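You operate a simulated robot arm through the tools that you are given. There is no shell and no other tool. Be economical: measure what you need, move in short steps, check, and stop when the job is done.

You run a simulated robot arm. Do the job below in one go: nothing can be reset, and whatever is moved stays where it is left.

Task
Clamp the wooden block in the bench vice and rub off the paint with the sanding block.
Fine: put the sanding block back; the wooden block stays in the vice. Set down upright: wooden block, sanding block. What is to be rubbed or washed off counts as gone when no trace of it is left.

The check looks at the end state, three seconds after you hand in, the way a careful person would. Anything else that was tipped, shoved, dropped, spilled or broken makes it a failure.

Robot
A 7-joint arm with a two-finger parallel gripper, fixed in place. Base frame: the origin is at the foot of the arm, x ahead of it, y to its left, z up. Lengths are in mm, angles in degrees, forces in N, time in s.
With the tool pointing down near the work surface it reaches from about 460 to 920 mm from the base axis. Its first joint turns from -115.0 to 115.0 degrees. Payload 3.91 kg.
The tool frame sits at the grasp point between the pads (the TCP): z along the fingers, y along the line on which they close. The tips reach 30 mm beyond it. The gripper opens to 110 mm. The fingers are 20 mm wide and 10 mm thick; the gripper's body (48 by 112 mm) begins 55 mm behind the TCP.
Orientation is told as [roll, pitch, yaw] about the base's x, y, z axes, in that order, counted from this pose: with the fingers straight down and closing along the base's y, the tool's x points along the base's -x, its y along +y and its z along -z.

Tools
- The arm moves only by the tool step_arm. Its argument "rows" is a list of rows, each a list of 3 entries, a list of its own where there are three numbers: the finger opening in mm, from 0 to 110, then the shift along the tool's x, y, z in mm, then the turn, a rotation vector about the tool's x, y, z in degrees. In form: [[fingers, [tx, ty, tz], [ax, ay, az]], ...]. A call has 1 to 12 rows; each row shifts and turns the commanded pose from where the row before left it, along the tool's axes as they then stand. Each row takes 0.2 s and may step no farther than 50 mm and 8.6 degrees from the row before; otherwise, or with a gripper value out of range, the whole call is refused. Where a pose cannot be reached the arm comes as near as it can. A force on the tool above 80 N (or 10 N above the force at the start of the call, whichever is more), or a blocked arm, ends the call early, and 0.2 s more pass. The fingers move at their own pace (about 153 mm/s each) and stop on an object; they squeeze with about 41 N. The grip force told is the motor's: it shows also when the fingers shut on nothing. Time passes only in rows, and 0.2 s behind the last, so rows that do not move let the fingers close. It gives the time, the measured TCP pose, the force on the tool (base axes), the opening and the grip force at its end, in the units of the frame above (readings bear some noise), with the torque about the TCP (base axes, N m) and any sound that the robot's microphone picked up.
- Cameras (640 x 400 px; columns grow to the right, rows downward): "scene" is fixed at [216.3, -640.5, 1485.7]; the picture's right is [0.88, -0.47, 0.00], its down [-0.21, -0.39, -0.89] and it looks along [0.42, 0.79, -0.45] (base axes); focal length 352 px, centre (320, 200). "wrist" rides on the gripper at [72, 17, -103] in the tool frame; the picture's right is [-0.23, 0.97, 0.00], its down [-0.76, -0.18, -0.62] and it looks along [-0.61, -0.14, 0.78] (tool axes); focal length 222 px, centre (320, 200). There is no depth. A picture from a camera that has moved, and an enlarged one, comes with that camera's place and axes in the base frame and with its lens. The place of the scene camera against the robot may be out by one fixed shift of up to 12 mm in any direction.
- capture(camera): a new picture of that camera. It takes no simulated time.
- raise_lower(by): slides the trunk up (or, below 0, down) by that many mm; the arm rides with it, the base frame stays. It gives what a move gives, with no picture.
- enlarge(camera, box): a new picture of the part [left, top, right, bottom] of that camera's present view, enlarged. It takes no simulated time.
- finish_job(): hands the job in; it is judged then, once.

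Go step by step. Nothing tells you positions but the pictures and the camera data: compare them with the known pose of the tool, close in by small moves and look again before you grip or let go. The budget is 120 turns and 76 pictures, counting those below and the enlarged ones. Unless the task says otherwise, let go and move clear before handing in, and close with one line.

The tools are called after "Request:" as a command line: name --argument value ..., lists and objects as JSON in quotes. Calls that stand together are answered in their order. step_arm: Moves the arm, as the interface text tells. Its arguments: {"type":"object","properties":{"rows":{"type":"array"}},"required":["rows"]} The other tools are called the same way: raise_lower (by) slides the trunk up or down; capture (camera) takes a picture; enlarge (camera, box) takes an enlarged picture of a part of a camera's view; finish_job () hands the job in.

At the start:

```text
time_s: 0.0
tool_pos: [513.2, -7.7, 1246.1]
orientation: [0.0, -0.1, 0.0]
contact_force: [-0.5, 0.5, 0.4]
torque: [0.0, -0.03, -0.02]
gripper_width: 109.8
grasp_force: 0.0
trunk travel left (down, up): [-850.0, 140.0]
```

scene: 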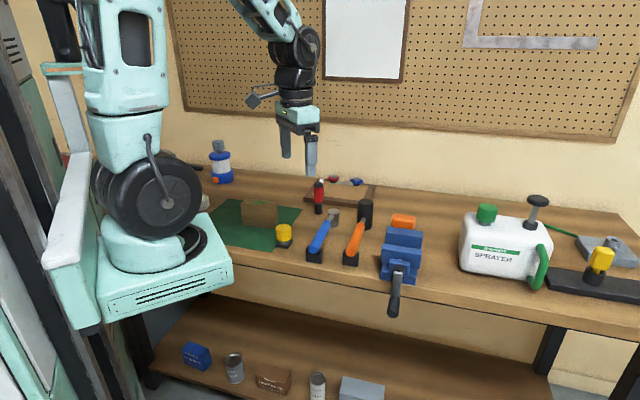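
wrist: 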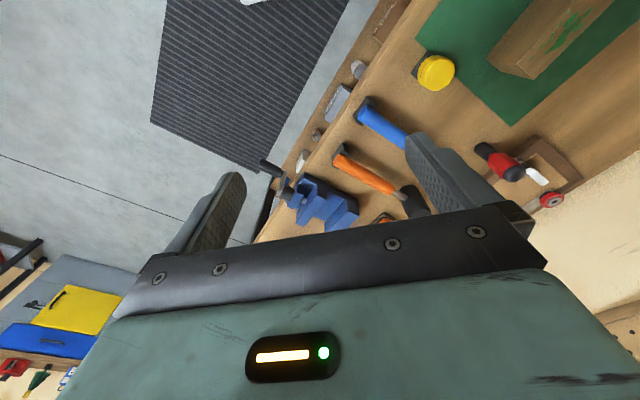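

I see a bench with a green mat carrying a wooden block with green paint, a yellow cup-like object, tools, a blue vice and an orange item behind the vice. I will enlarge the views to locate things.

Request:
enlarge --camera "scene" --box '[200, 160, 320, 260]'

Request:
enlarge --camera "scene" --box '[300, 180, 460, 320]'

Request:
enlarge --camera "wrist" --box '[240, 0, 640, 250]'

```text
4.00 times, centred on (260, 210) of scene
camera zoom: at [216.3, -640.5, 1485.7], right [0.88, -0.47, 0.0], down [-0.21, -0.39, -0.89], along [0.42, 0.79, -0.45], focal length 1410 px, centre (560, 160)
```

zoom: 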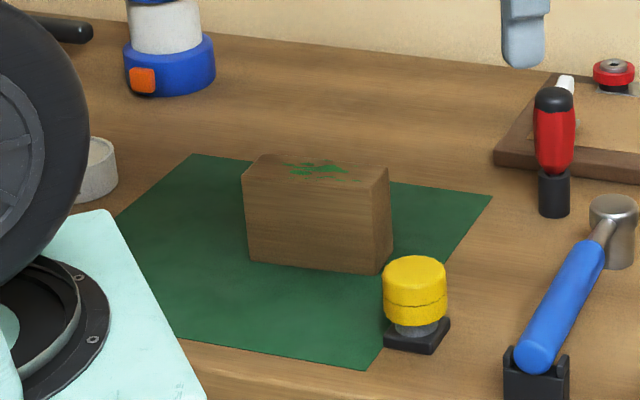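

```text
2.86 times, centred on (380, 250) of scene
camera zoom: at [216.3, -640.5, 1485.7], right [0.88, -0.47, 0.0], down [-0.21, -0.39, -0.89], along [0.42, 0.79, -0.45], focal length 1007 px, centre (149, 57)
```

zoom: 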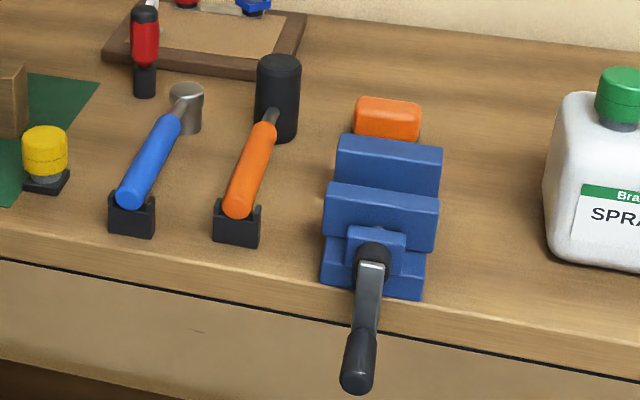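

```text
1.60 times, centred on (440, 125) of wrist
camera zoom: at [440.1, 10.5, 1349.4], right [0.23, 0.97, 0.0], down [0.76, -0.18, 0.62], along [0.61, -0.14, -0.78], focal length 355 px, centre (128, 320)
```

zoom: 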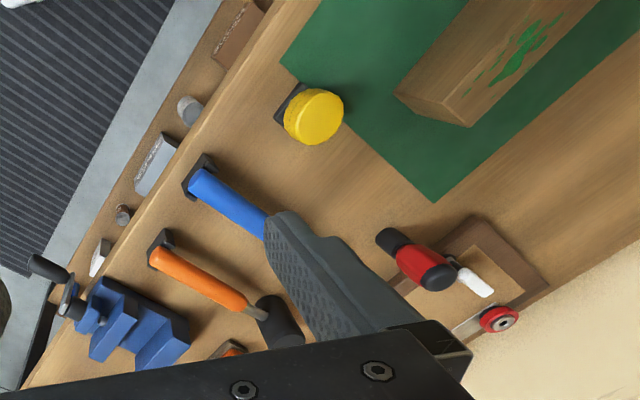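

I take the bench to be turned about 45° in the base frame, its top near z≈860. I move toward the vice for a close look.

Request:
step_arm --rows '[[110, [-40, -10, 25], [0, 0, 0]], [110, [-40, -10, 25], [0, 0, 0]], [110, [-40, -10, 25], [0, 0, 0]], [110, [0, 0, 0], [0, 0, 0]]]'

Request:
capture --camera "wrist"

Request:
enlarge --camera "scene" --box '[370, 200, 440, 320]'

```text
time_s: 1.0
tool_pos: [633.2, -37.3, 1170.5]
orientation: [0.0, 0.0, 0.0]
contact_force: [0.2, -0.2, -0.1]
torque: [0.01, -0.01, -0.01]
gripper_width: 110.1
grasp_force: 0.1
trunk travel left (down, up): [-850.0, 140.0]
```

```text
70 pictures are left
camera wrist: at [560.3, -19.1, 1274.3], right [0.23, 0.97, 0.0], down [0.76, -0.18, 0.62], along [0.61, -0.14, -0.78], focal length 222 px, centre (320, 200)
```

wrist: 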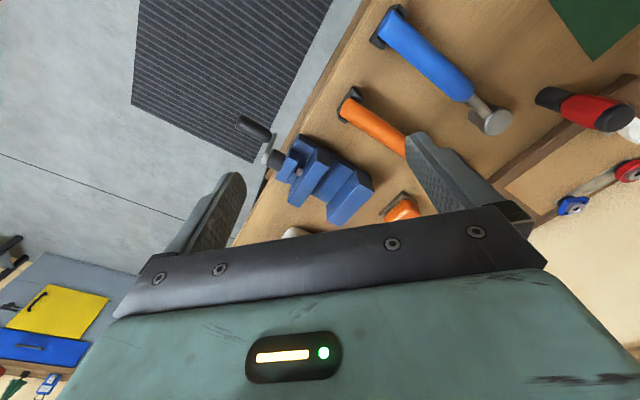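

```text
3.33 times, centred on (405, 260) of scene
camera zoom: at [216.3, -640.5, 1485.7], right [0.88, -0.47, 0.0], down [-0.21, -0.39, -0.89], along [0.42, 0.79, -0.45], focal length 1175 px, centre (37, 0)
```

zoom: 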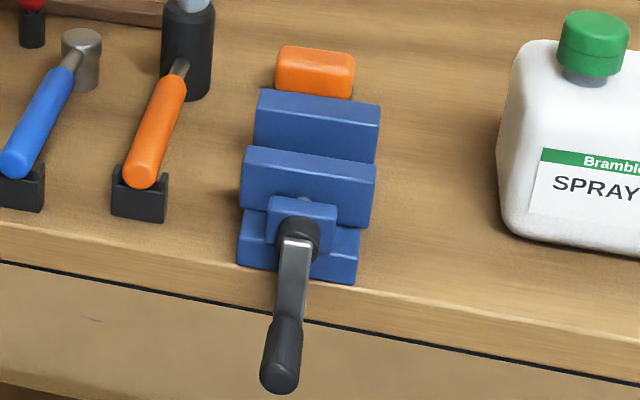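

Vice hub is at about (708,-119,950); I turn the tool 45° to line up with the bench and look at the vice from its front.

Request:
step_arm --rows '[[110, [0, -45, 0], [0, 0, 0]], [110, [0, -45, 0], [0, 0, 0]], [110, [0, -43, 10], [0, 0, 0]], [110, [0, 0, 0], [0, 0, -8.5]], [110, [0, 0, 0], [0, 0, -8.5]], [110, [0, 0, 0], [0, 0, -8.5]], [110, [0, 0, 0], [0, 0, -8.5]], [110, [0, 0, 0], [0, 0, -8.5]], [110, [0, 0, 0], [0, 0, -2.5]], [110, [0, 0, 0], [0, 0, 0]]]'

Request:
capture --camera "wrist"

```text
time_s: 3.2
tool_pos: [634.6, -170.2, 1162.4]
orientation: [0.0, 0.0, 45.1]
contact_force: [0.4, -0.1, 0.0]
torque: [-0.03, -0.02, 0.01]
gripper_width: 110.1
grasp_force: 0.0
trunk travel left (down, up): [-850.0, 140.0]
```

```text
68 pictures are left
camera wrist: at [569.4, -208.2, 1265.0], right [-0.53, 0.85, 0.0], down [0.66, 0.41, 0.62], along [0.53, 0.33, -0.78], focal length 222 px, centre (320, 200)
```

wrist: 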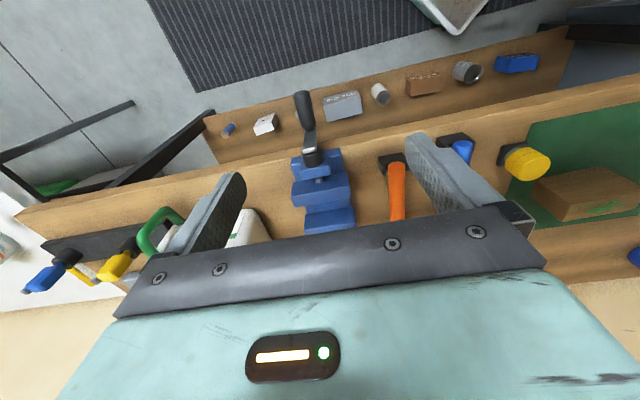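

Request:
enlarge --camera "wrist" --box '[250, 80, 410, 240]'

Request:
enlarge --camera "wrist" --box '[480, 100, 640, 260]'

```text
2.50 times, centred on (330, 160) of wrist
camera zoom: at [569.4, -208.2, 1265.0], right [-0.53, 0.85, 0.0], down [0.66, 0.41, 0.62], along [0.53, 0.33, -0.78], focal length 555 px, centre (295, 300)
```

zoom: 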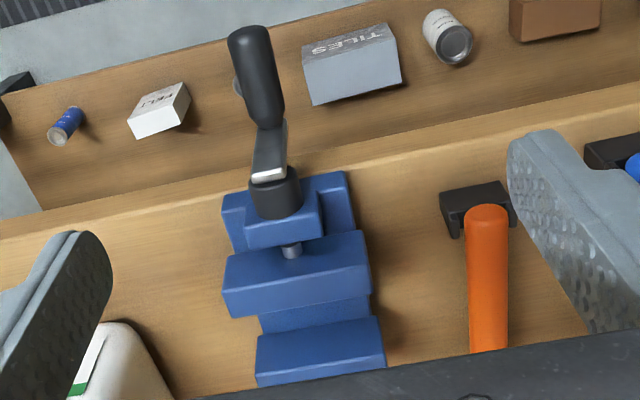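

```text
2.50 times, centred on (560, 180) of wrist
camera zoom: at [569.4, -208.2, 1265.0], right [-0.53, 0.85, 0.0], down [0.66, 0.41, 0.62], along [0.53, 0.33, -0.78], focal length 555 px, centre (-280, 250)
```

zoom: 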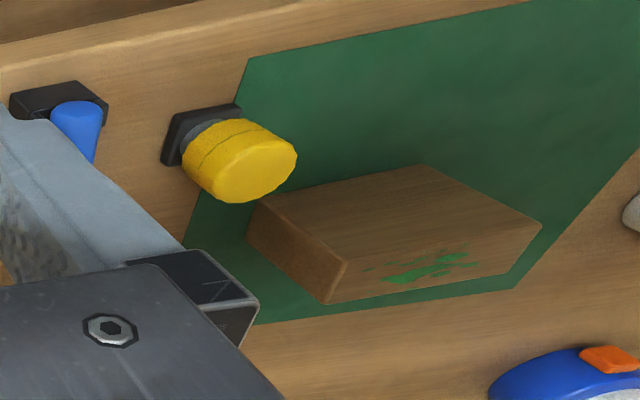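

The vice axis is the bench normal (1,1)/√2. I move the camera right above the vice to measure the jaw gap.

Request:
step_arm --rows '[[110, [-45, -8, 0], [0, 0, 0]], [110, [-45, -8, 0], [0, 0, 0]], [110, [-45, -9, 0], [0, 0, 0]], [110, [-37, -8, 0], [0, 0, 0]], [110, [0, 0, 0], [0, 0, 0]]]'

Request:
enlarge --camera "wrist" --box '[220, 0, 420, 125]'

```text
time_s: 4.4
tool_pos: [778.8, -69.8, 1161.9]
orientation: [0.0, 0.1, 44.9]
contact_force: [0.9, -0.6, -0.8]
torque: [0.01, 0.0, 0.03]
gripper_width: 109.9
grasp_force: 0.0
trunk travel left (down, up): [-850.0, 140.0]
```

```text
3.20 times, centred on (320, 62) of wrist
camera zoom: at [714.8, -109.3, 1265.0], right [-0.53, 0.85, 0.0], down [0.66, 0.41, 0.62], along [0.53, 0.33, -0.78], focal length 711 px, centre (320, 640)
```

zoom: 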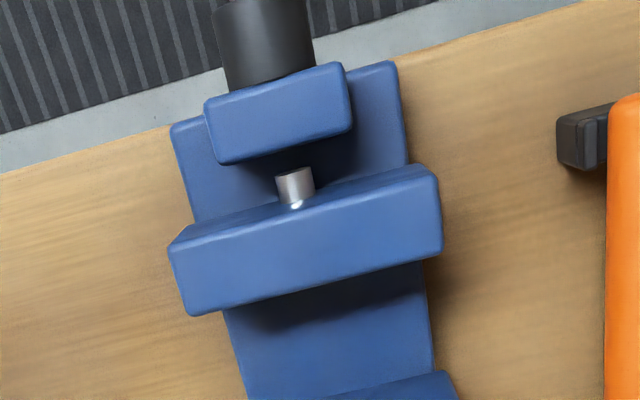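

The jaw top sits near z≈966, its inner edges 45° aligned, gap roughly 46 mm; the crank hangs down from hub (721,-127,944). Now I measure the wooden block from above.

Request:
step_arm --rows '[[110, [-18, 44, 0], [0, 0, 0]], [110, [-18, 44, 0], [0, 0, 0]], [110, [-18, 44, 0], [0, 0, 0]], [110, [-18, 44, 0], [0, 0, 0]], [110, [-18, 44, 0], [0, 0, 0]], [110, [-18, 44, 0], [0, 0, 0]], [110, [-18, 44, 0], [0, 0, 0]], [110, [-18, 44, 0], [0, 0, 0]], [110, [-18, 44, 0], [0, 0, 0]], [110, [-18, 44, 0], [0, 0, 0]], [110, [0, 0, 0], [0, 0, 0]]]'

Request:
capture --camera "wrist"

```text
time_s: 6.8
tool_pos: [590.8, 367.3, 1160.7]
orientation: [0.0, 0.0, 45.1]
contact_force: [-0.7, -0.6, 0.2]
torque: [-0.01, -0.02, 0.0]
gripper_width: 109.8
grasp_force: 0.0
trunk travel left (down, up): [-850.0, 140.0]
```

```text
64 pictures are left
camera wrist: at [527.4, 327.8, 1264.1], right [-0.53, 0.85, 0.0], down [0.66, 0.41, 0.62], along [0.53, 0.33, -0.78], focal length 222 px, centre (320, 200)
```

wrist: 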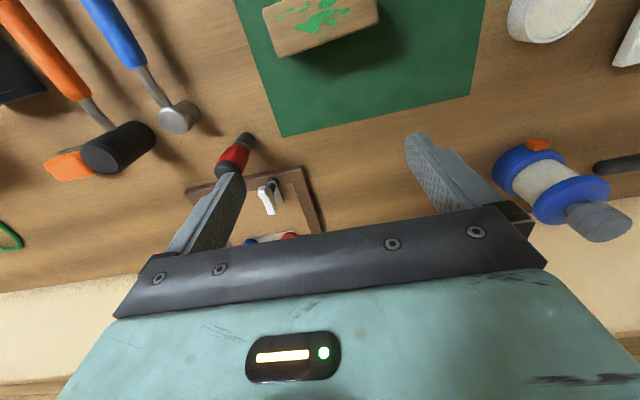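

Request:
enlarge --camera "wrist" --box '[220, 0, 420, 125]'

Request:
enlarge --camera "wrist" --box '[0, 100, 200, 225]'

```text
3.20 times, centred on (320, 62) of wrist
camera zoom: at [527.4, 327.8, 1264.1], right [-0.53, 0.85, 0.0], down [0.66, 0.41, 0.62], along [0.53, 0.33, -0.78], focal length 711 px, centre (320, 640)
```

zoom: 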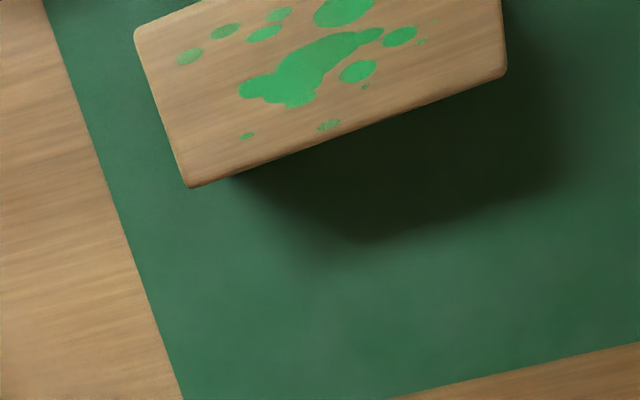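

```text
3.20 times, centred on (100, 162) of wrist
camera zoom: at [527.4, 327.8, 1264.1], right [-0.53, 0.85, 0.0], down [0.66, 0.41, 0.62], along [0.53, 0.33, -0.78], focal length 711 px, centre (1024, 320)
```

zoom: 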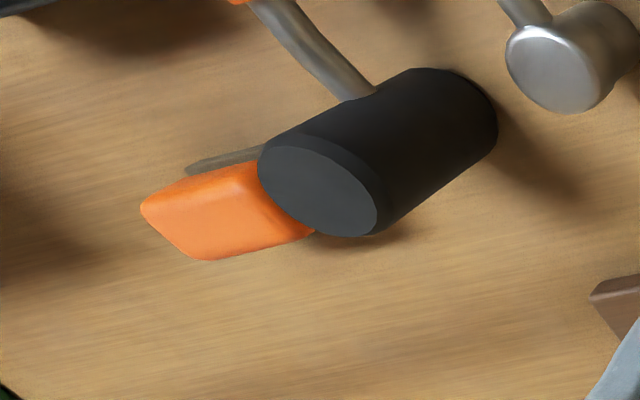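

Request:
step_arm --rows '[[110, [45, 15, 0], [0, 0, 0]], [110, [45, 15, 0], [0, 0, 0]], [110, [0, 0, 0], [0, 0, 0]]]'

Request:
enlarge --camera "wrist" --box '[220, 0, 420, 125]'

```text
time_s: 7.6
tool_pos: [505.5, 322.9, 1160.9]
orientation: [0.0, 0.0, 45.1]
contact_force: [0.5, 0.0, 0.0]
torque: [0.0, -0.02, 0.0]
gripper_width: 110.1
grasp_force: 0.0
trunk travel left (down, up): [-850.0, 140.0]
```

```text
3.20 times, centred on (320, 62) of wrist
camera zoom: at [441.8, 285.1, 1264.6], right [-0.53, 0.85, 0.0], down [0.66, 0.41, 0.62], along [0.53, 0.33, -0.78], focal length 711 px, centre (320, 640)
```

zoom: 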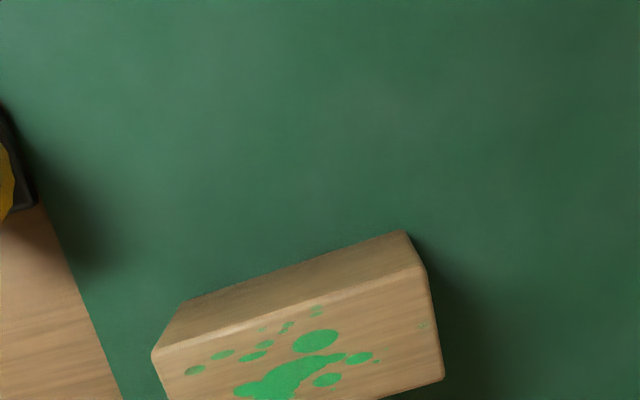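

The block is about 108×42×77 mm, centre (524,327), top z≈976, width direction at 48.4°. Its 42 mm width should fit the ~46 mm gap; I turn the tool to grip across its width and check.

Request:
step_arm --rows '[[110, [0, 0, 0], [0, 0, 7.9]], [110, [0, 0, 0], [0, 0, 7.9]], [110, [0, 0, 0], [0, 0, 7.9]], [110, [0, 0, 0], [0, 0, 7.9]], [110, [0, 0, 0], [0, 0, 7.9]], [110, [0, 0, 0], [0, 0, 7.9]], [110, [0, 0, 0], [0, 0, 7.9]], [110, [0, 0, 0], [0, 0, 7.9]], [110, [0, 0, 0], [0, 0, 7.9]], [110, [0, 0, 0], [0, 0, 7.9]], [110, [0, 0, 0], [0, 0, 7.7]], [110, [0, 0, 0], [0, 0, 0]]]'

```text
time_s: 10.2
tool_pos: [509.8, 323.0, 1161.2]
orientation: [0.0, 0.0, -41.8]
contact_force: [-0.1, 0.0, 0.5]
torque: [0.04, 0.01, 0.01]
gripper_width: 109.7
grasp_force: 0.0
trunk travel left (down, up): [-850.0, 140.0]
```

Request:
step_arm --rows '[[110, [-4, 6, 40], [0, 0, 0]], [110, [-4, 6, 40], [0, 0, 0]], [110, [0, 0, 40], [0, 0, 0]], [110, [0, 0, 0], [0, 0, 0]]]'

Request:
capture --camera "wrist"

Request:
enlarge --camera "scene" --box '[200, 160, 320, 260]'

```text
time_s: 11.2
tool_pos: [522.6, 329.3, 1040.7]
orientation: [0.0, 0.0, -41.7]
contact_force: [-0.3, 0.1, 0.1]
torque: [0.04, -0.03, 0.0]
gripper_width: 110.1
grasp_force: 0.1
trunk travel left (down, up): [-850.0, 140.0]
```

```text
60 pictures are left
camera wrist: at [480.0, 390.3, 1144.7], right [0.82, 0.58, 0.0], down [0.45, -0.64, 0.62], along [0.36, -0.51, -0.78], focal length 222 px, centre (320, 200)
```

wrist: 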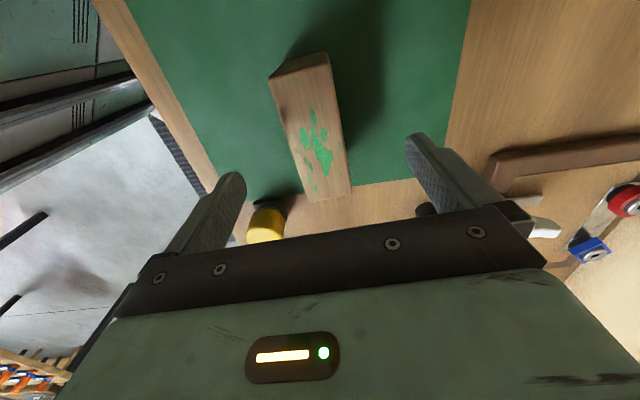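

```text
4.00 times, centred on (260, 210) of scene
camera zoom: at [216.3, -640.5, 1485.7], right [0.88, -0.47, 0.0], down [-0.21, -0.39, -0.89], along [0.42, 0.79, -0.45], focal length 1410 px, centre (560, 160)
```

zoom: 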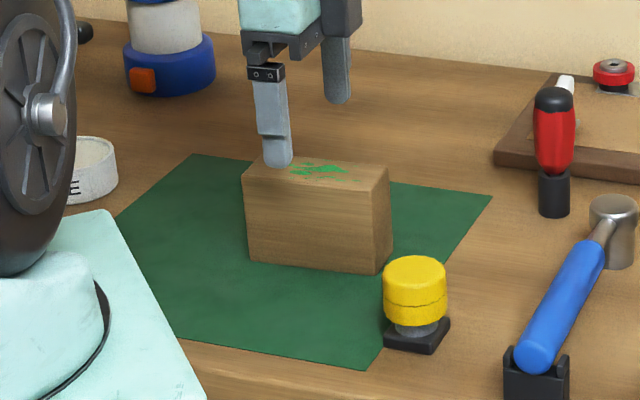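

Request:
step_arm --rows '[[110, [-3, -1.4, 30], [0, 0, 0]], [110, [0, 0, 32], [0, 0, 0]], [110, [0, 0, 0], [0, 0, 0]]]'

Request:
enlarge --camera "wrist" --box '[160, 0, 480, 200]'

Request:
enlarge --camera "scene" --box '[220, 160, 300, 240]'

```text
time_s: 12.0
tool_pos: [524.4, 324.6, 979.4]
orientation: [0.1, 0.0, -41.7]
contact_force: [-0.7, 0.5, 0.8]
torque: [-0.02, -0.01, 0.0]
gripper_width: 110.1
grasp_force: 0.1
trunk travel left (down, up): [-850.0, 140.0]
```

```text
2.00 times, centred on (320, 100) of wrist
camera zoom: at [481.2, 385.9, 1082.5], right [0.82, 0.58, 0.0], down [0.45, -0.64, 0.62], along [0.36, -0.51, -0.78], focal length 444 px, centre (320, 400)
```

zoom: 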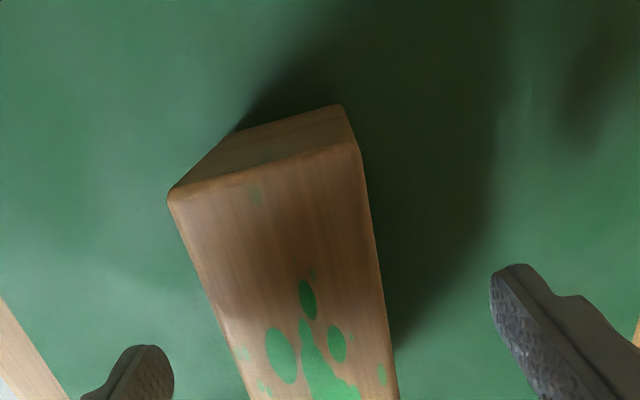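

```text
5.00 times, centred on (260, 200) of scene
camera zoom: at [216.3, -640.5, 1485.7], right [0.88, -0.47, 0.0], down [-0.21, -0.39, -0.89], along [0.42, 0.79, -0.45], focal length 1762 px, centre (620, 200)
```

zoom: 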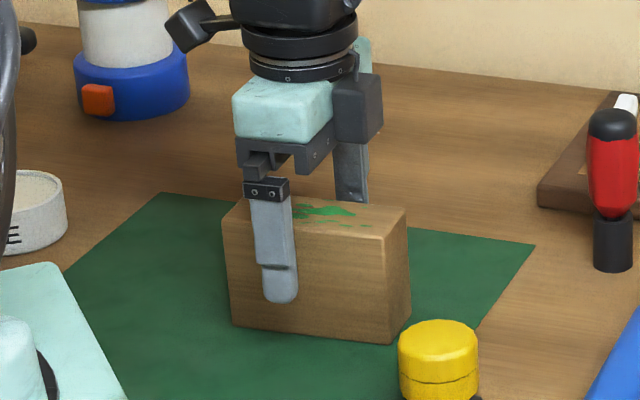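

The fingers straddle the block centrally, with tips about 26 mm below its top. I close.

Request:
step_arm --rows '[[60, [0, 0, 2], [0, 0, 0]], [30, [0, 0, 0], [0, 0, 0]], [30, [0, 0, 0], [0, 0, 0]], [30, [0, 0, 0], [0, 0, 0]]]'

```text
time_s: 13.0
tool_pos: [523.2, 324.2, 978.7]
orientation: [0.0, 0.0, -41.7]
contact_force: [-0.6, -1.2, 2.3]
torque: [0.01, 0.04, -0.01]
gripper_width: 43.5
grasp_force: 40.9
trunk travel left (down, up): [-850.0, 140.0]
```

Gripped; the block is 43.5 mm wide. I lift it high and check upright.

Request:
step_arm --rows '[[30, [0, 0, -10], [0, 0, 0]], [30, [0, 0, -30], [0, 0, 0]], [30, [0, 0, -40], [0, 0, 0]], [30, [0, 0, -40], [0, 0, 0]], [30, [0, 0, -40], [0, 0, 3.3]], [30, [0, 0, 0], [0, 0, 0]]]'

Request:
enlarge --camera "scene" --box '[210, 110, 310, 240]'

```text
time_s: 14.4
tool_pos: [523.4, 323.7, 1135.0]
orientation: [0.1, -0.1, -44.9]
contact_force: [-0.1, 0.3, -1.8]
torque: [0.0, 0.0, -0.01]
gripper_width: 43.6
grasp_force: 41.2
trunk travel left (down, up): [-850.0, 140.0]
```

```text
3.08 times, centred on (260, 175) of scene
camera zoom: at [216.3, -640.5, 1485.7], right [0.88, -0.47, 0.0], down [-0.21, -0.39, -0.89], along [0.42, 0.79, -0.45], focal length 1085 px, centre (505, 277)
```

zoom: 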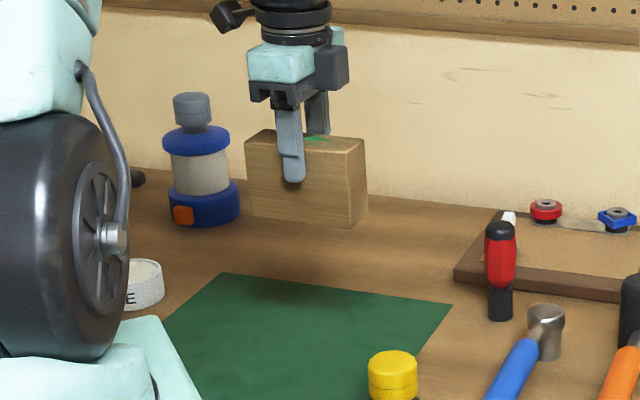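

Block hangs level. I carry it toward the vice at height and measure the gap with the camera over the jaws' left end.

Request:
step_arm --rows '[[30, [-46.3, -7.8, 0], [0, 0, 0]], [30, [-46.3, -7.8, 0], [0, 0, 0]], [30, [-46.3, -7.8, 0], [0, 0, 0]], [30, [-46.3, -7.8, 0], [0, 0, 0]], [30, [-46.3, -7.8, 0], [0, 0, 0]], [30, [-46.3, -7.8, 0], [0, 0, 0]], [30, [-46.3, -7.8, 0], [0, 0, 0]], [30, [-46.3, -7.8, 0], [0, 0, 0]], [30, [-46.3, -7.8, 0], [0, 0, 0]], [30, [-46.3, -7.8, 0], [0, 0, 0]], [30, [-46.3, -7.8, 0], [0, 0, 0]], [30, [0, 0, 0], [0, 0, 0]]]'

Request:
enlarge --camera "wrist" --box '[200, 0, 440, 150]'

Request:
enlarge --camera "scene" --box '[350, 140, 490, 300]'

```text
time_s: 17.0
tool_pos: [823.4, -98.6, 1138.9]
orientation: [0.0, 0.1, -45.1]
contact_force: [0.5, 0.0, -2.6]
torque: [-0.01, 0.06, 0.02]
gripper_width: 43.6
grasp_force: 40.9
trunk travel left (down, up): [-850.0, 140.0]
```

```text
2.67 times, centred on (320, 75) of wrist
camera zoom: at [783.7, -34.8, 1242.2], right [0.85, 0.53, 0.0], down [0.41, -0.66, 0.62], along [0.33, -0.53, -0.78], focal length 592 px, centre (320, 533)
```

zoom: 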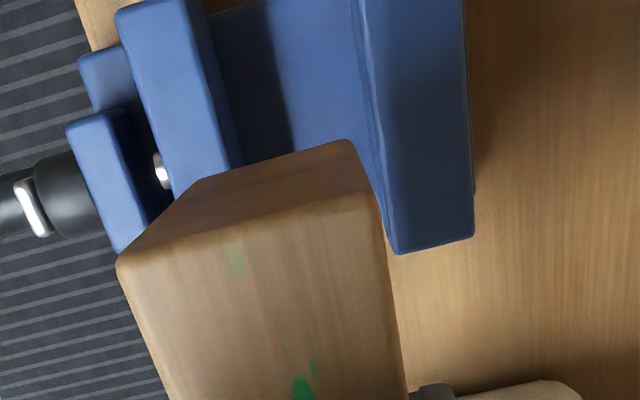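

```text
2.50 times, centred on (420, 220) of scene
camera zoom: at [216.3, -640.5, 1485.7], right [0.88, -0.47, 0.0], down [-0.21, -0.39, -0.89], along [0.42, 0.79, -0.45], focal length 881 px, centre (70, 150)
```

zoom: 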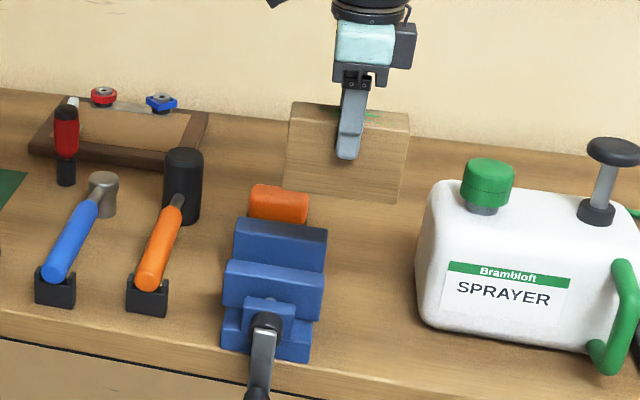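

Request:
enlarge --camera "wrist" --box '[230, 0, 390, 80]'

```text
4.00 times, centred on (310, 40) of wrist
camera zoom: at [783.7, -34.8, 1242.2], right [0.85, 0.53, 0.0], down [0.41, -0.66, 0.62], along [0.33, -0.53, -0.78], focal length 888 px, centre (360, 840)
```

zoom: 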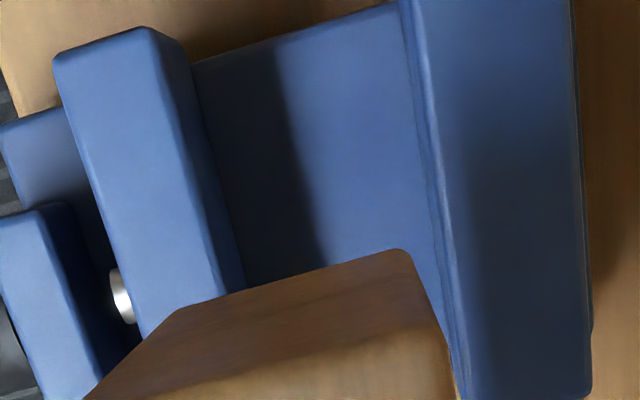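

The gap is about 57 mm (jaw faces n≈489 and n≈546), enough for the block. I move above the gap, bottom of the block just over the jaws.

Request:
step_arm --rows '[[30, [26, 4, 0], [0, 0, 0]], [30, [26, 4.5, 0], [0, 0, 0]], [30, [0, 0, 35], [0, 0, 0]], [30, [0, 0, 35], [0, 0, 0]], [30, [0, 0, 0], [0, 0, 0]]]'

Request:
enlarge --camera "wrist" --box '[160, 0, 480, 200]'

Request:
enlarge --camera "scene" --box '[360, 170, 460, 290]'

```text
time_s: 18.2
tool_pos: [792.5, -54.6, 1065.6]
orientation: [0.0, 0.0, -45.0]
contact_force: [-0.2, -0.1, -1.0]
torque: [-0.01, 0.03, 0.02]
gripper_width: 43.8
grasp_force: 41.1
trunk travel left (down, up): [-850.0, 140.0]
```

```text
2.00 times, centred on (320, 100) of wrist
camera zoom: at [752.5, 9.3, 1169.1], right [0.85, 0.53, 0.0], down [0.41, -0.66, 0.62], along [0.33, -0.53, -0.78], focal length 444 px, centre (320, 400)
```

zoom: 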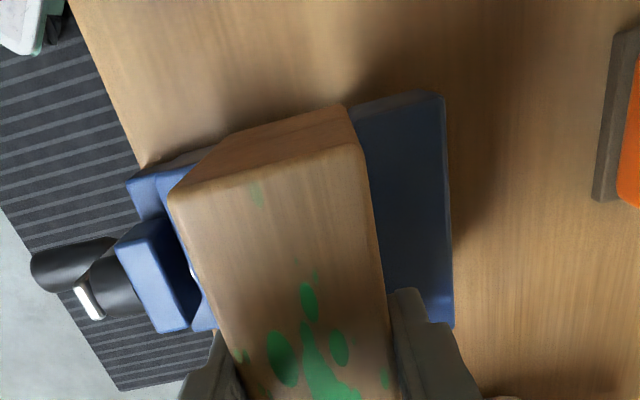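

```text
3.33 times, centred on (410, 230) of scene
camera zoom: at [216.3, -640.5, 1485.7], right [0.88, -0.47, 0.0], down [-0.21, -0.39, -0.89], along [0.42, 0.79, -0.45], focal length 1175 px, centre (20, 100)
```

zoom: 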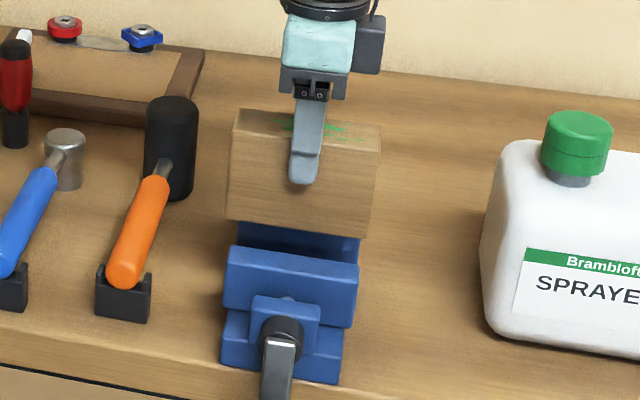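

Request:
step_arm --rows '[[30, [0, -1.5, 10], [0, 0, 0]], [30, [0, 0, 10], [0, 0, 0]], [30, [0, 0, 10], [0, 0, 0]], [30, [0, 0, 0], [0, 0, 0]]]'

Request:
enlarge --camera "wrist" --box '[200, 0, 400, 125]'

Request:
enlarge --camera "scene" --box '[370, 190, 450, 290]'

```text
time_s: 19.2
tool_pos: [791.3, -54.0, 1037.8]
orientation: [0.0, 0.1, -45.0]
contact_force: [0.4, -0.6, -1.2]
torque: [0.01, 0.0, -0.01]
gripper_width: 43.8
grasp_force: 41.0
trunk travel left (down, up): [-850.0, 140.0]
```

```text
3.20 times, centred on (300, 62) of wrist
camera zoom: at [751.6, 9.5, 1140.9], right [0.85, 0.53, 0.0], down [0.41, -0.66, 0.62], along [0.33, -0.53, -0.78], focal length 711 px, centre (384, 640)
```

zoom: 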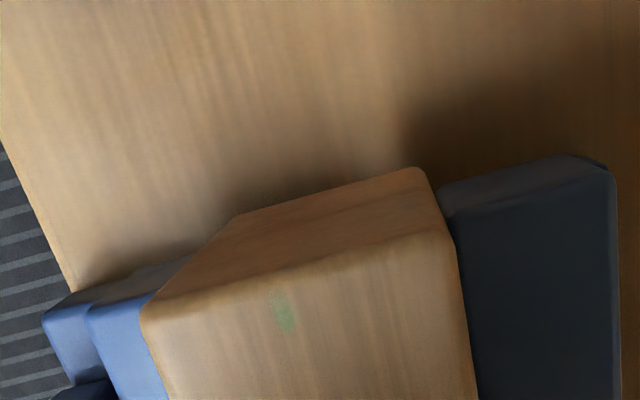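

```text
4.00 times, centred on (410, 240) of scene
camera zoom: at [216.3, -640.5, 1485.7], right [0.88, -0.47, 0.0], down [-0.21, -0.39, -0.89], along [0.42, 0.79, -0.45], focal length 1410 px, centre (-40, 40)
```

zoom: 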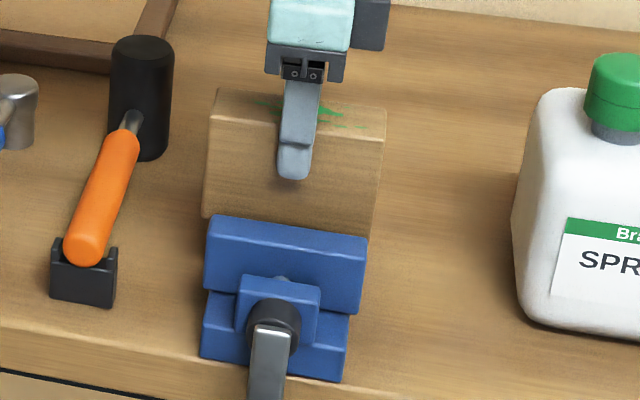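

Request:
step_arm --rows '[[30, [0, 0, 8], [0, 0, 0]], [30, [0, 0, 8], [0, 0, 0]], [30, [0, 0, 6], [0, 0, 0]], [30, [0, 0, 0], [0, 0, 0]]]'

Request:
enlarge --camera "scene" --box '[370, 190, 450, 290]'

```text
time_s: 20.2
tool_pos: [790.8, -54.7, 1016.1]
orientation: [0.1, 0.0, -44.9]
contact_force: [0.1, 0.2, -2.5]
torque: [0.02, 0.0, 0.01]
gripper_width: 43.5
grasp_force: 41.0
trunk travel left (down, up): [-850.0, 140.0]
```

```text
4.00 times, centred on (410, 240) of scene
camera zoom: at [216.3, -640.5, 1485.7], right [0.88, -0.47, 0.0], down [-0.21, -0.39, -0.89], along [0.42, 0.79, -0.45], focal length 1410 px, centre (-40, 40)
```

zoom: 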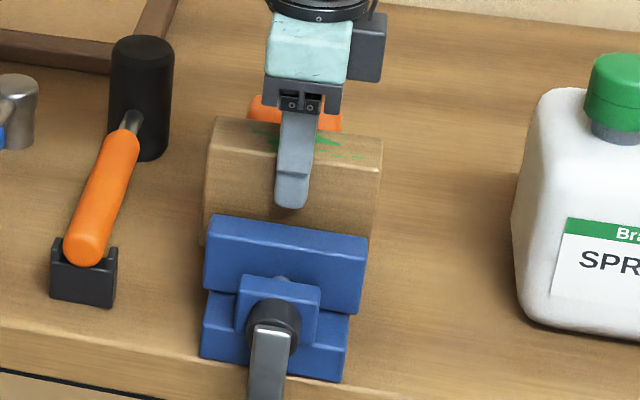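

Request:
step_arm --rows '[[30, [0, 0, 3], [0, 0, 0]], [30, [0, 0, 3], [0, 0, 0]], [30, [0, 0, 2], [0, 0, 0]], [30, [0, 0, 0], [0, 0, 0]]]'

```text
time_s: 21.2
tool_pos: [793.2, -54.7, 1006.9]
orientation: [-0.1, 0.0, -44.9]
contact_force: [0.1, 0.1, -2.4]
torque: [0.04, 0.05, -0.02]
gripper_width: 43.7
grasp_force: 41.0
trunk travel left (down, up): [-850.0, 140.0]
```

Request:
step_arm --rows '[[30, [0, 0, 2], [0, 0, 0]], [30, [0, 0, 2], [0, 0, 0]], [30, [0, 0, 0], [0, 0, 0]]]'

```text
time_s: 22.0
tool_pos: [792.4, -55.1, 1004.8]
orientation: [0.0, -0.1, -45.0]
contact_force: [-3.2, -0.2, 18.0]
torque: [0.42, 0.9, 0.11]
gripper_width: 43.6
grasp_force: 41.0
trunk travel left (down, up): [-850.0, 140.0]
```

The block has landed on the vice bed (contact at z≈1005, as predicted). I ease off and release, then lift clear and look.

Request:
step_arm --rows '[[30, [0, 0, -1.5], [0, 0, 0]], [60, [0, 0, 0], [0, 0, 0]], [80, [0, 0, 0], [0, 0, 0]], [80, [0, 0, -30], [0, 0, 0]], [80, [0, 0, -45], [0, 0, 0]], [80, [0, 0, -45], [0, 0, 0]], [80, [0, 0, 0], [0, 0, 0]]]'

Request:
capture --camera "wrist"

Request:
enlarge --camera "scene" --box '[370, 190, 450, 320]'

```text
time_s: 23.6
tool_pos: [787.1, -54.3, 1125.0]
orientation: [-0.1, 0.0, -44.9]
contact_force: [-0.9, 0.3, -0.5]
torque: [0.01, -0.01, 0.01]
gripper_width: 80.1
grasp_force: 0.0
trunk travel left (down, up): [-850.0, 140.0]
```

```text
47 pictures are left
camera wrist: at [749.0, 8.8, 1227.4], right [0.85, 0.53, 0.0], down [0.41, -0.66, 0.62], along [0.33, -0.53, -0.78], focal length 222 px, centre (320, 200)
```

wrist: 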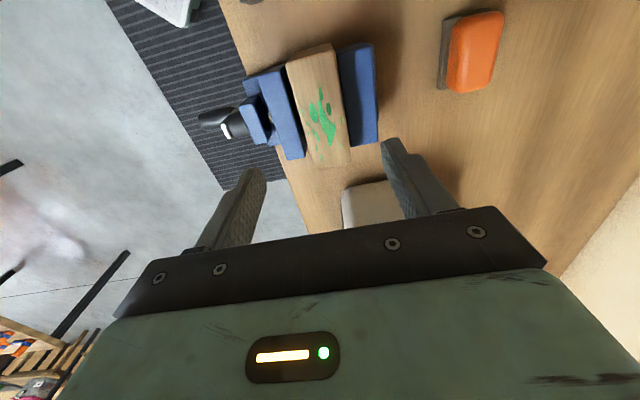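

```text
3.08 times, centred on (410, 255) of scene
camera zoom: at [216.3, -640.5, 1485.7], right [0.88, -0.47, 0.0], down [-0.21, -0.39, -0.89], along [0.42, 0.79, -0.45], focal length 1085 px, centre (43, 31)
```

zoom: 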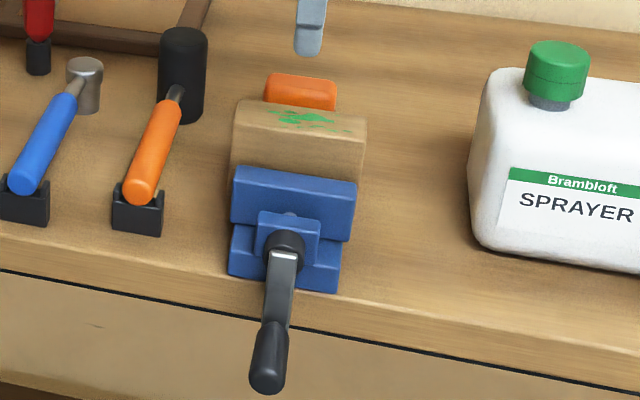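

The block sits upright in the gap. Next is the crank; I back off to the front of the vice and turn the tool to 45° yaw.

Request:
step_arm --rows '[[80, [-1, -47, 0], [0, 0, -4]], [80, [-1, -47, 0], [0, 0, -8.6]], [80, [-1, -47, 0], [0, 0, -8.6]], [80, [0, -20, 0], [0, 0, -8.6]]]'

```text
time_s: 24.6
tool_pos: [695.1, -182.8, 1124.8]
orientation: [0.0, 0.0, -15.0]
contact_force: [-0.4, 0.4, -0.8]
torque: [-0.04, 0.01, 0.01]
gripper_width: 79.9
grasp_force: 0.1
trunk travel left (down, up): [-850.0, 140.0]
```

Request:
step_arm --rows '[[80, [0, 0, 0], [0, 0, -8.57]], [80, [0, 0, 0], [0, 0, -8.57]], [80, [0, 0, 0], [0, 0, -8.57]], [80, [0, 0, 0], [0, 0, -8.57]], [80, [0, 0, 0], [0, 0, -8.57]], [80, [0, 0, 0], [0, 0, -8.57]], [80, [0, 0, 0], [0, 0, -8.57]], [80, [16, 10.5, 32], [0, 0, 0]], [80, [16, 10.5, 33], [0, 0, 0]], [80, [0, 0, 0], [0, 0, 0]]]'

Request:
capture --camera "wrist"

```text
time_s: 26.8
tool_pos: [658.9, -191.7, 1059.7]
orientation: [-0.1, 0.0, 44.9]
contact_force: [0.4, 0.5, -0.1]
torque: [-0.03, 0.01, -0.01]
gripper_width: 80.3
grasp_force: 0.1
trunk travel left (down, up): [-850.0, 140.0]
```

```text
45 pictures are left
camera wrist: at [594.6, -229.2, 1163.6], right [-0.53, 0.85, 0.0], down [0.67, 0.41, 0.62], along [0.53, 0.33, -0.78], focal length 222 px, centre (320, 200)
```

wrist: 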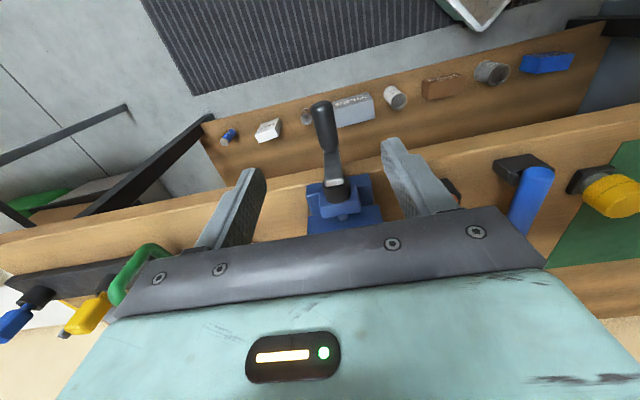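

Request:
enlarge --camera "wrist" --box '[256, 80, 416, 240]'

```text
2.50 times, centred on (336, 160) of wrist
camera zoom: at [594.6, -229.2, 1163.6], right [-0.53, 0.85, 0.0], down [0.67, 0.41, 0.62], along [0.53, 0.33, -0.78], focal length 555 px, centre (280, 300)
```

zoom: 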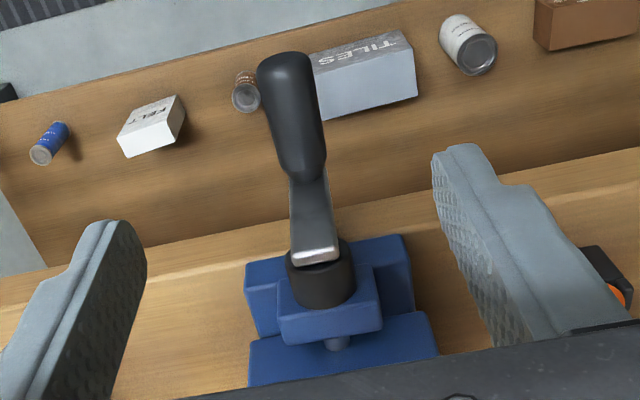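

The crank grip is horizontal along the bench normal (n≈338–391, u≈-598, z≈875), about 27 mm thick. I lower the open fingers around it.

Request:
step_arm --rows '[[80, [-24.6, 3, 0], [0, 0, 0]], [80, [0, 0, 45], [0, 0, 0]], [80, [0, 0, 45], [0, 0, 0]], [80, [0, 0, 45], [0, 0, 0]], [80, [0, 0, 30], [0, 0, 0]], [80, [0, 0, 15], [0, 0, 0]], [80, [0, 0, 0], [0, 0, 0]]]'

Request:
capture --camera "wrist"

Request:
enlarge --camera "scene" --box '[350, 200, 450, 330]'

```text
time_s: 28.1
tool_pos: [677.8, -171.0, 899.0]
orientation: [-0.7, -0.5, 45.1]
contact_force: [-35.1, 0.0, 64.7]
torque: [2.16, -3.65, 1.16]
gripper_width: 80.4
grasp_force: 0.0
trunk travel left (down, up): [-850.0, 140.0]
stopped in row 6: the force on the tool passed its limit at 107 N (the readings are from after the stop); the commanded pose is now the measured one
```

```text
43 pictures are left
camera wrist: at [611.7, -210.4, 1001.8], right [-0.53, 0.85, -0.01], down [0.65, 0.42, 0.63], along [0.54, 0.33, -0.78], focal length 222 px, centre (320, 200)
```

wrist: 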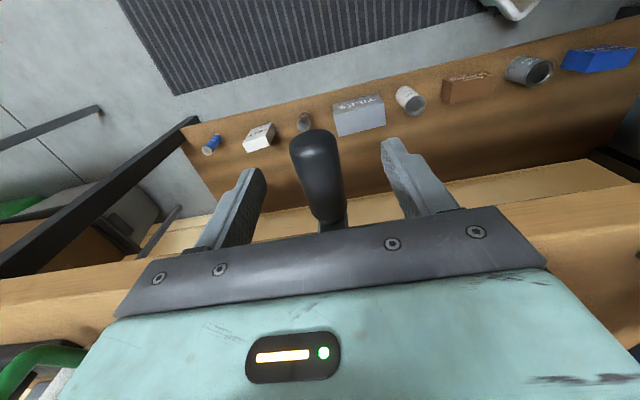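

```text
3.08 times, centred on (400, 265) of scene
camera zoom: at [216.3, -640.5, 1485.7], right [0.88, -0.47, 0.0], down [-0.21, -0.39, -0.89], along [0.42, 0.79, -0.45], focal length 1085 px, centre (74, 0)
```

zoom: 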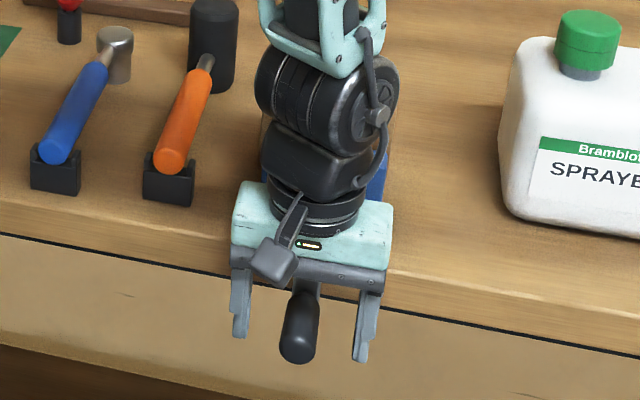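

Something of the gripper touched the crank arm/hub (contact toward +n). I rise a little, move outward, and check tilt before descending again.

Request:
step_arm --rows '[[80, [0, 0, -15], [0, 0, 0]], [80, [14, 0, 0], [0, 0, 0]], [80, [0, 0, 0], [0, 0, 0]]]'

Request:
enlarge --camera "scene" --box '[350, 200, 450, 330]'

```text
time_s: 28.9
tool_pos: [670.1, -181.9, 908.9]
orientation: [-0.5, -0.4, 44.9]
contact_force: [0.9, -1.1, -0.7]
torque: [-0.03, 0.01, 0.0]
gripper_width: 79.9
grasp_force: 0.1
trunk travel left (down, up): [-850.0, 140.0]
```

```text
3.08 times, centred on (400, 265) of scene
camera zoom: at [216.3, -640.5, 1485.7], right [0.88, -0.47, 0.0], down [-0.21, -0.39, -0.89], along [0.42, 0.79, -0.45], focal length 1085 px, centre (74, 0)
```

zoom: 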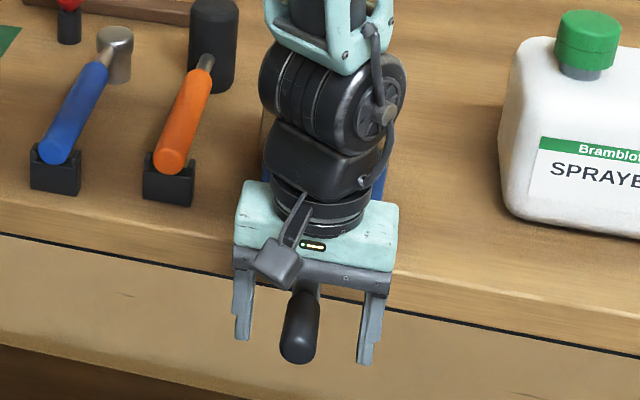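

Request:
step_arm --rows '[[80, [0, 3, 0], [-0.64, -0.07, 0]], [80, [0, 0, 10], [0, 0, 0]], [80, [0, 0, 10], [0, 0, 0]], [80, [0, 0, 10], [0, 0, 0]], [80, [0, 0, 0], [0, 0, 0]]]'

Request:
capture --camera "wrist"

Request:
enlarge --camera "scene" --box '[360, 240, 440, 330]'

```text
time_s: 30.1
tool_pos: [668.5, -178.1, 878.1]
orientation: [0.1, -0.5, 44.9]
contact_force: [0.0, 0.5, 0.5]
torque: [-0.01, 0.03, 0.01]
gripper_width: 79.8
grasp_force: 0.0
trunk travel left (down, up): [-850.0, 140.0]
```

```text
40 pictures are left
camera wrist: at [604.1, -218.2, 981.5], right [-0.53, 0.85, 0.0], down [0.66, 0.41, 0.63], along [0.53, 0.33, -0.78], focal length 222 px, centre (320, 200)
```

wrist: 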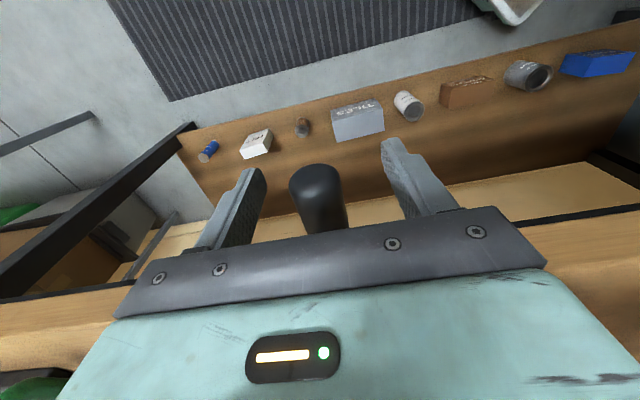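

```text
4.44 times, centred on (400, 285) of scene
camera zoom: at [216.3, -640.5, 1485.7], right [0.88, -0.47, 0.0], down [-0.21, -0.39, -0.89], along [0.42, 0.79, -0.45], focal length 1567 px, centre (-36, -178)
```

zoom: 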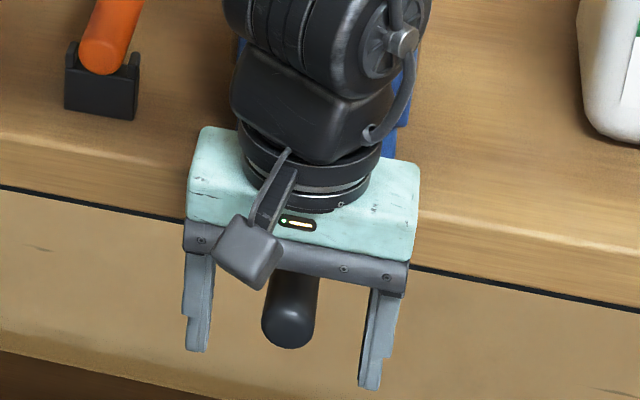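

No contact now; the handle is between the fingers, axis z≈883, a few mm toward -u. I shift and close.

Request:
step_arm --rows '[[60, [0, -4, -4], [0, 0, 0]], [40, [0, 0, 0], [0, 0, 0]], [15, [0, 0, 0], [0, 0, 0]], [15, [0, 0, 0], [0, 0, 0]], [15, [0, 0, 0], [0, 0, 0]]]'

```text
time_s: 31.3
tool_pos: [669.6, -179.2, 881.6]
orientation: [0.3, -0.5, 45.0]
contact_force: [-14.8, 16.2, -3.9]
torque: [-0.22, -0.16, 0.08]
gripper_width: 25.2
grasp_force: 45.3
trunk travel left (down, up): [-850.0, 140.0]
```

Held (Ø25). I try the first 30° of a clockwise turn (towards +u, up), radius ~66.

Request:
step_arm --rows '[[15, [0, 2.4, 0], [0, 0, 0]], [15, [0, 11.5, -1.0], [0, 0, 0]], [15, [0, 11.1, -3.0], [0, 0, 0]], [15, [0, 10.4, -4.9], [0, 0, 0]], [15, [0, 0, 0], [0, 0, 0]]]'

```text
time_s: 32.5
tool_pos: [647.4, -158.1, 892.8]
orientation: [-0.1, -0.6, 44.9]
contact_force: [13.0, -3.8, 9.7]
torque: [0.02, 0.3, 0.08]
gripper_width: 25.2
grasp_force: 44.9
trunk travel left (down, up): [-850.0, 140.0]
```

Request:
step_arm --rows '[[15, [0, 7.2, -7.5], [0, 0, 0]], [15, [0, 6.0, -7.5], [0, 0, 0]], [15, [0, 4.7, -8.2], [0, 0, 0]], [15, [0, 0, 0], [0, 0, 0]]]'

Request:
enlarge --camera "scene" --box '[350, 200, 450, 330]'

```text
time_s: 33.5
tool_pos: [632.5, -144.7, 914.2]
orientation: [0.1, -0.4, 44.9]
contact_force: [6.3, -0.1, -3.8]
torque: [0.1, 0.19, -0.04]
gripper_width: 25.5
grasp_force: 45.0
trunk travel left (down, up): [-850.0, 140.0]
```

```text
3.08 times, centred on (400, 265) of scene
camera zoom: at [216.3, -640.5, 1485.7], right [0.88, -0.47, 0.0], down [-0.21, -0.39, -0.89], along [0.42, 0.79, -0.45], focal length 1085 px, centre (74, 0)
```

zoom: 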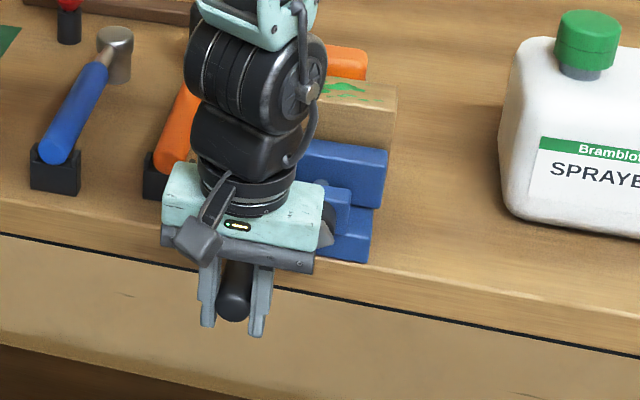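

A circle fit gives the hub at u≈-607, z≈948, R≈66.7 – matching the view. I continue to 120°.

Request:
step_arm --rows '[[15, [0, 6.6, -16.05], [0, 0, 0]], [15, [0, 2.3, -17.3], [0, 0, 0]], [15, [0, -2.3, -17.3], [0, 0, 0]], [15, [0, -6.6, -16.05], [0, 0, 0]], [15, [0, 0, 0], [0, 0, 0]]]'

```text
time_s: 34.7
tool_pos: [629.8, -141.7, 981.9]
orientation: [0.3, -0.5, 45.1]
contact_force: [-18.4, 24.9, 6.2]
torque: [0.63, 0.32, 0.03]
gripper_width: 25.1
grasp_force: 45.3
trunk travel left (down, up): [-850.0, 140.0]
```

Request:
step_arm --rows '[[15, [0, -7.1, -15.2], [0, 0, 0]], [15, [0, -13.7, -12.1], [0, 0, 0]], [15, [0, -16.3, -8.2], [0, 0, 0]], [15, [0, -17.9, -3.6], [0, 0, 0]], [15, [0, 0, 0], [0, 0, 0]]]'

Request:
enlarge --camera "scene" --box '[350, 180, 450, 310]'

```text
time_s: 35.9
tool_pos: [672.3, -184.9, 1018.6]
orientation: [-0.1, -0.5, 44.8]
contact_force: [-4.9, -0.2, 0.5]
torque: [0.17, 0.06, -0.08]
gripper_width: 24.9
grasp_force: 44.3
trunk travel left (down, up): [-850.0, 140.0]
```

```text
3.08 times, centred on (400, 245) of scene
camera zoom: at [216.3, -640.5, 1485.7], right [0.88, -0.47, 0.0], down [-0.21, -0.39, -0.89], along [0.42, 0.79, -0.45], focal length 1085 px, centre (74, 62)
```

zoom: 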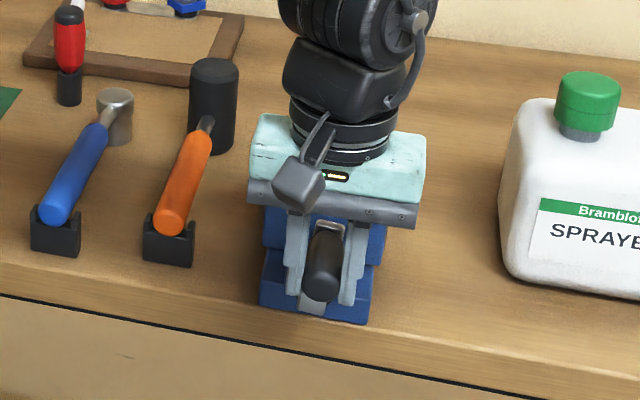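

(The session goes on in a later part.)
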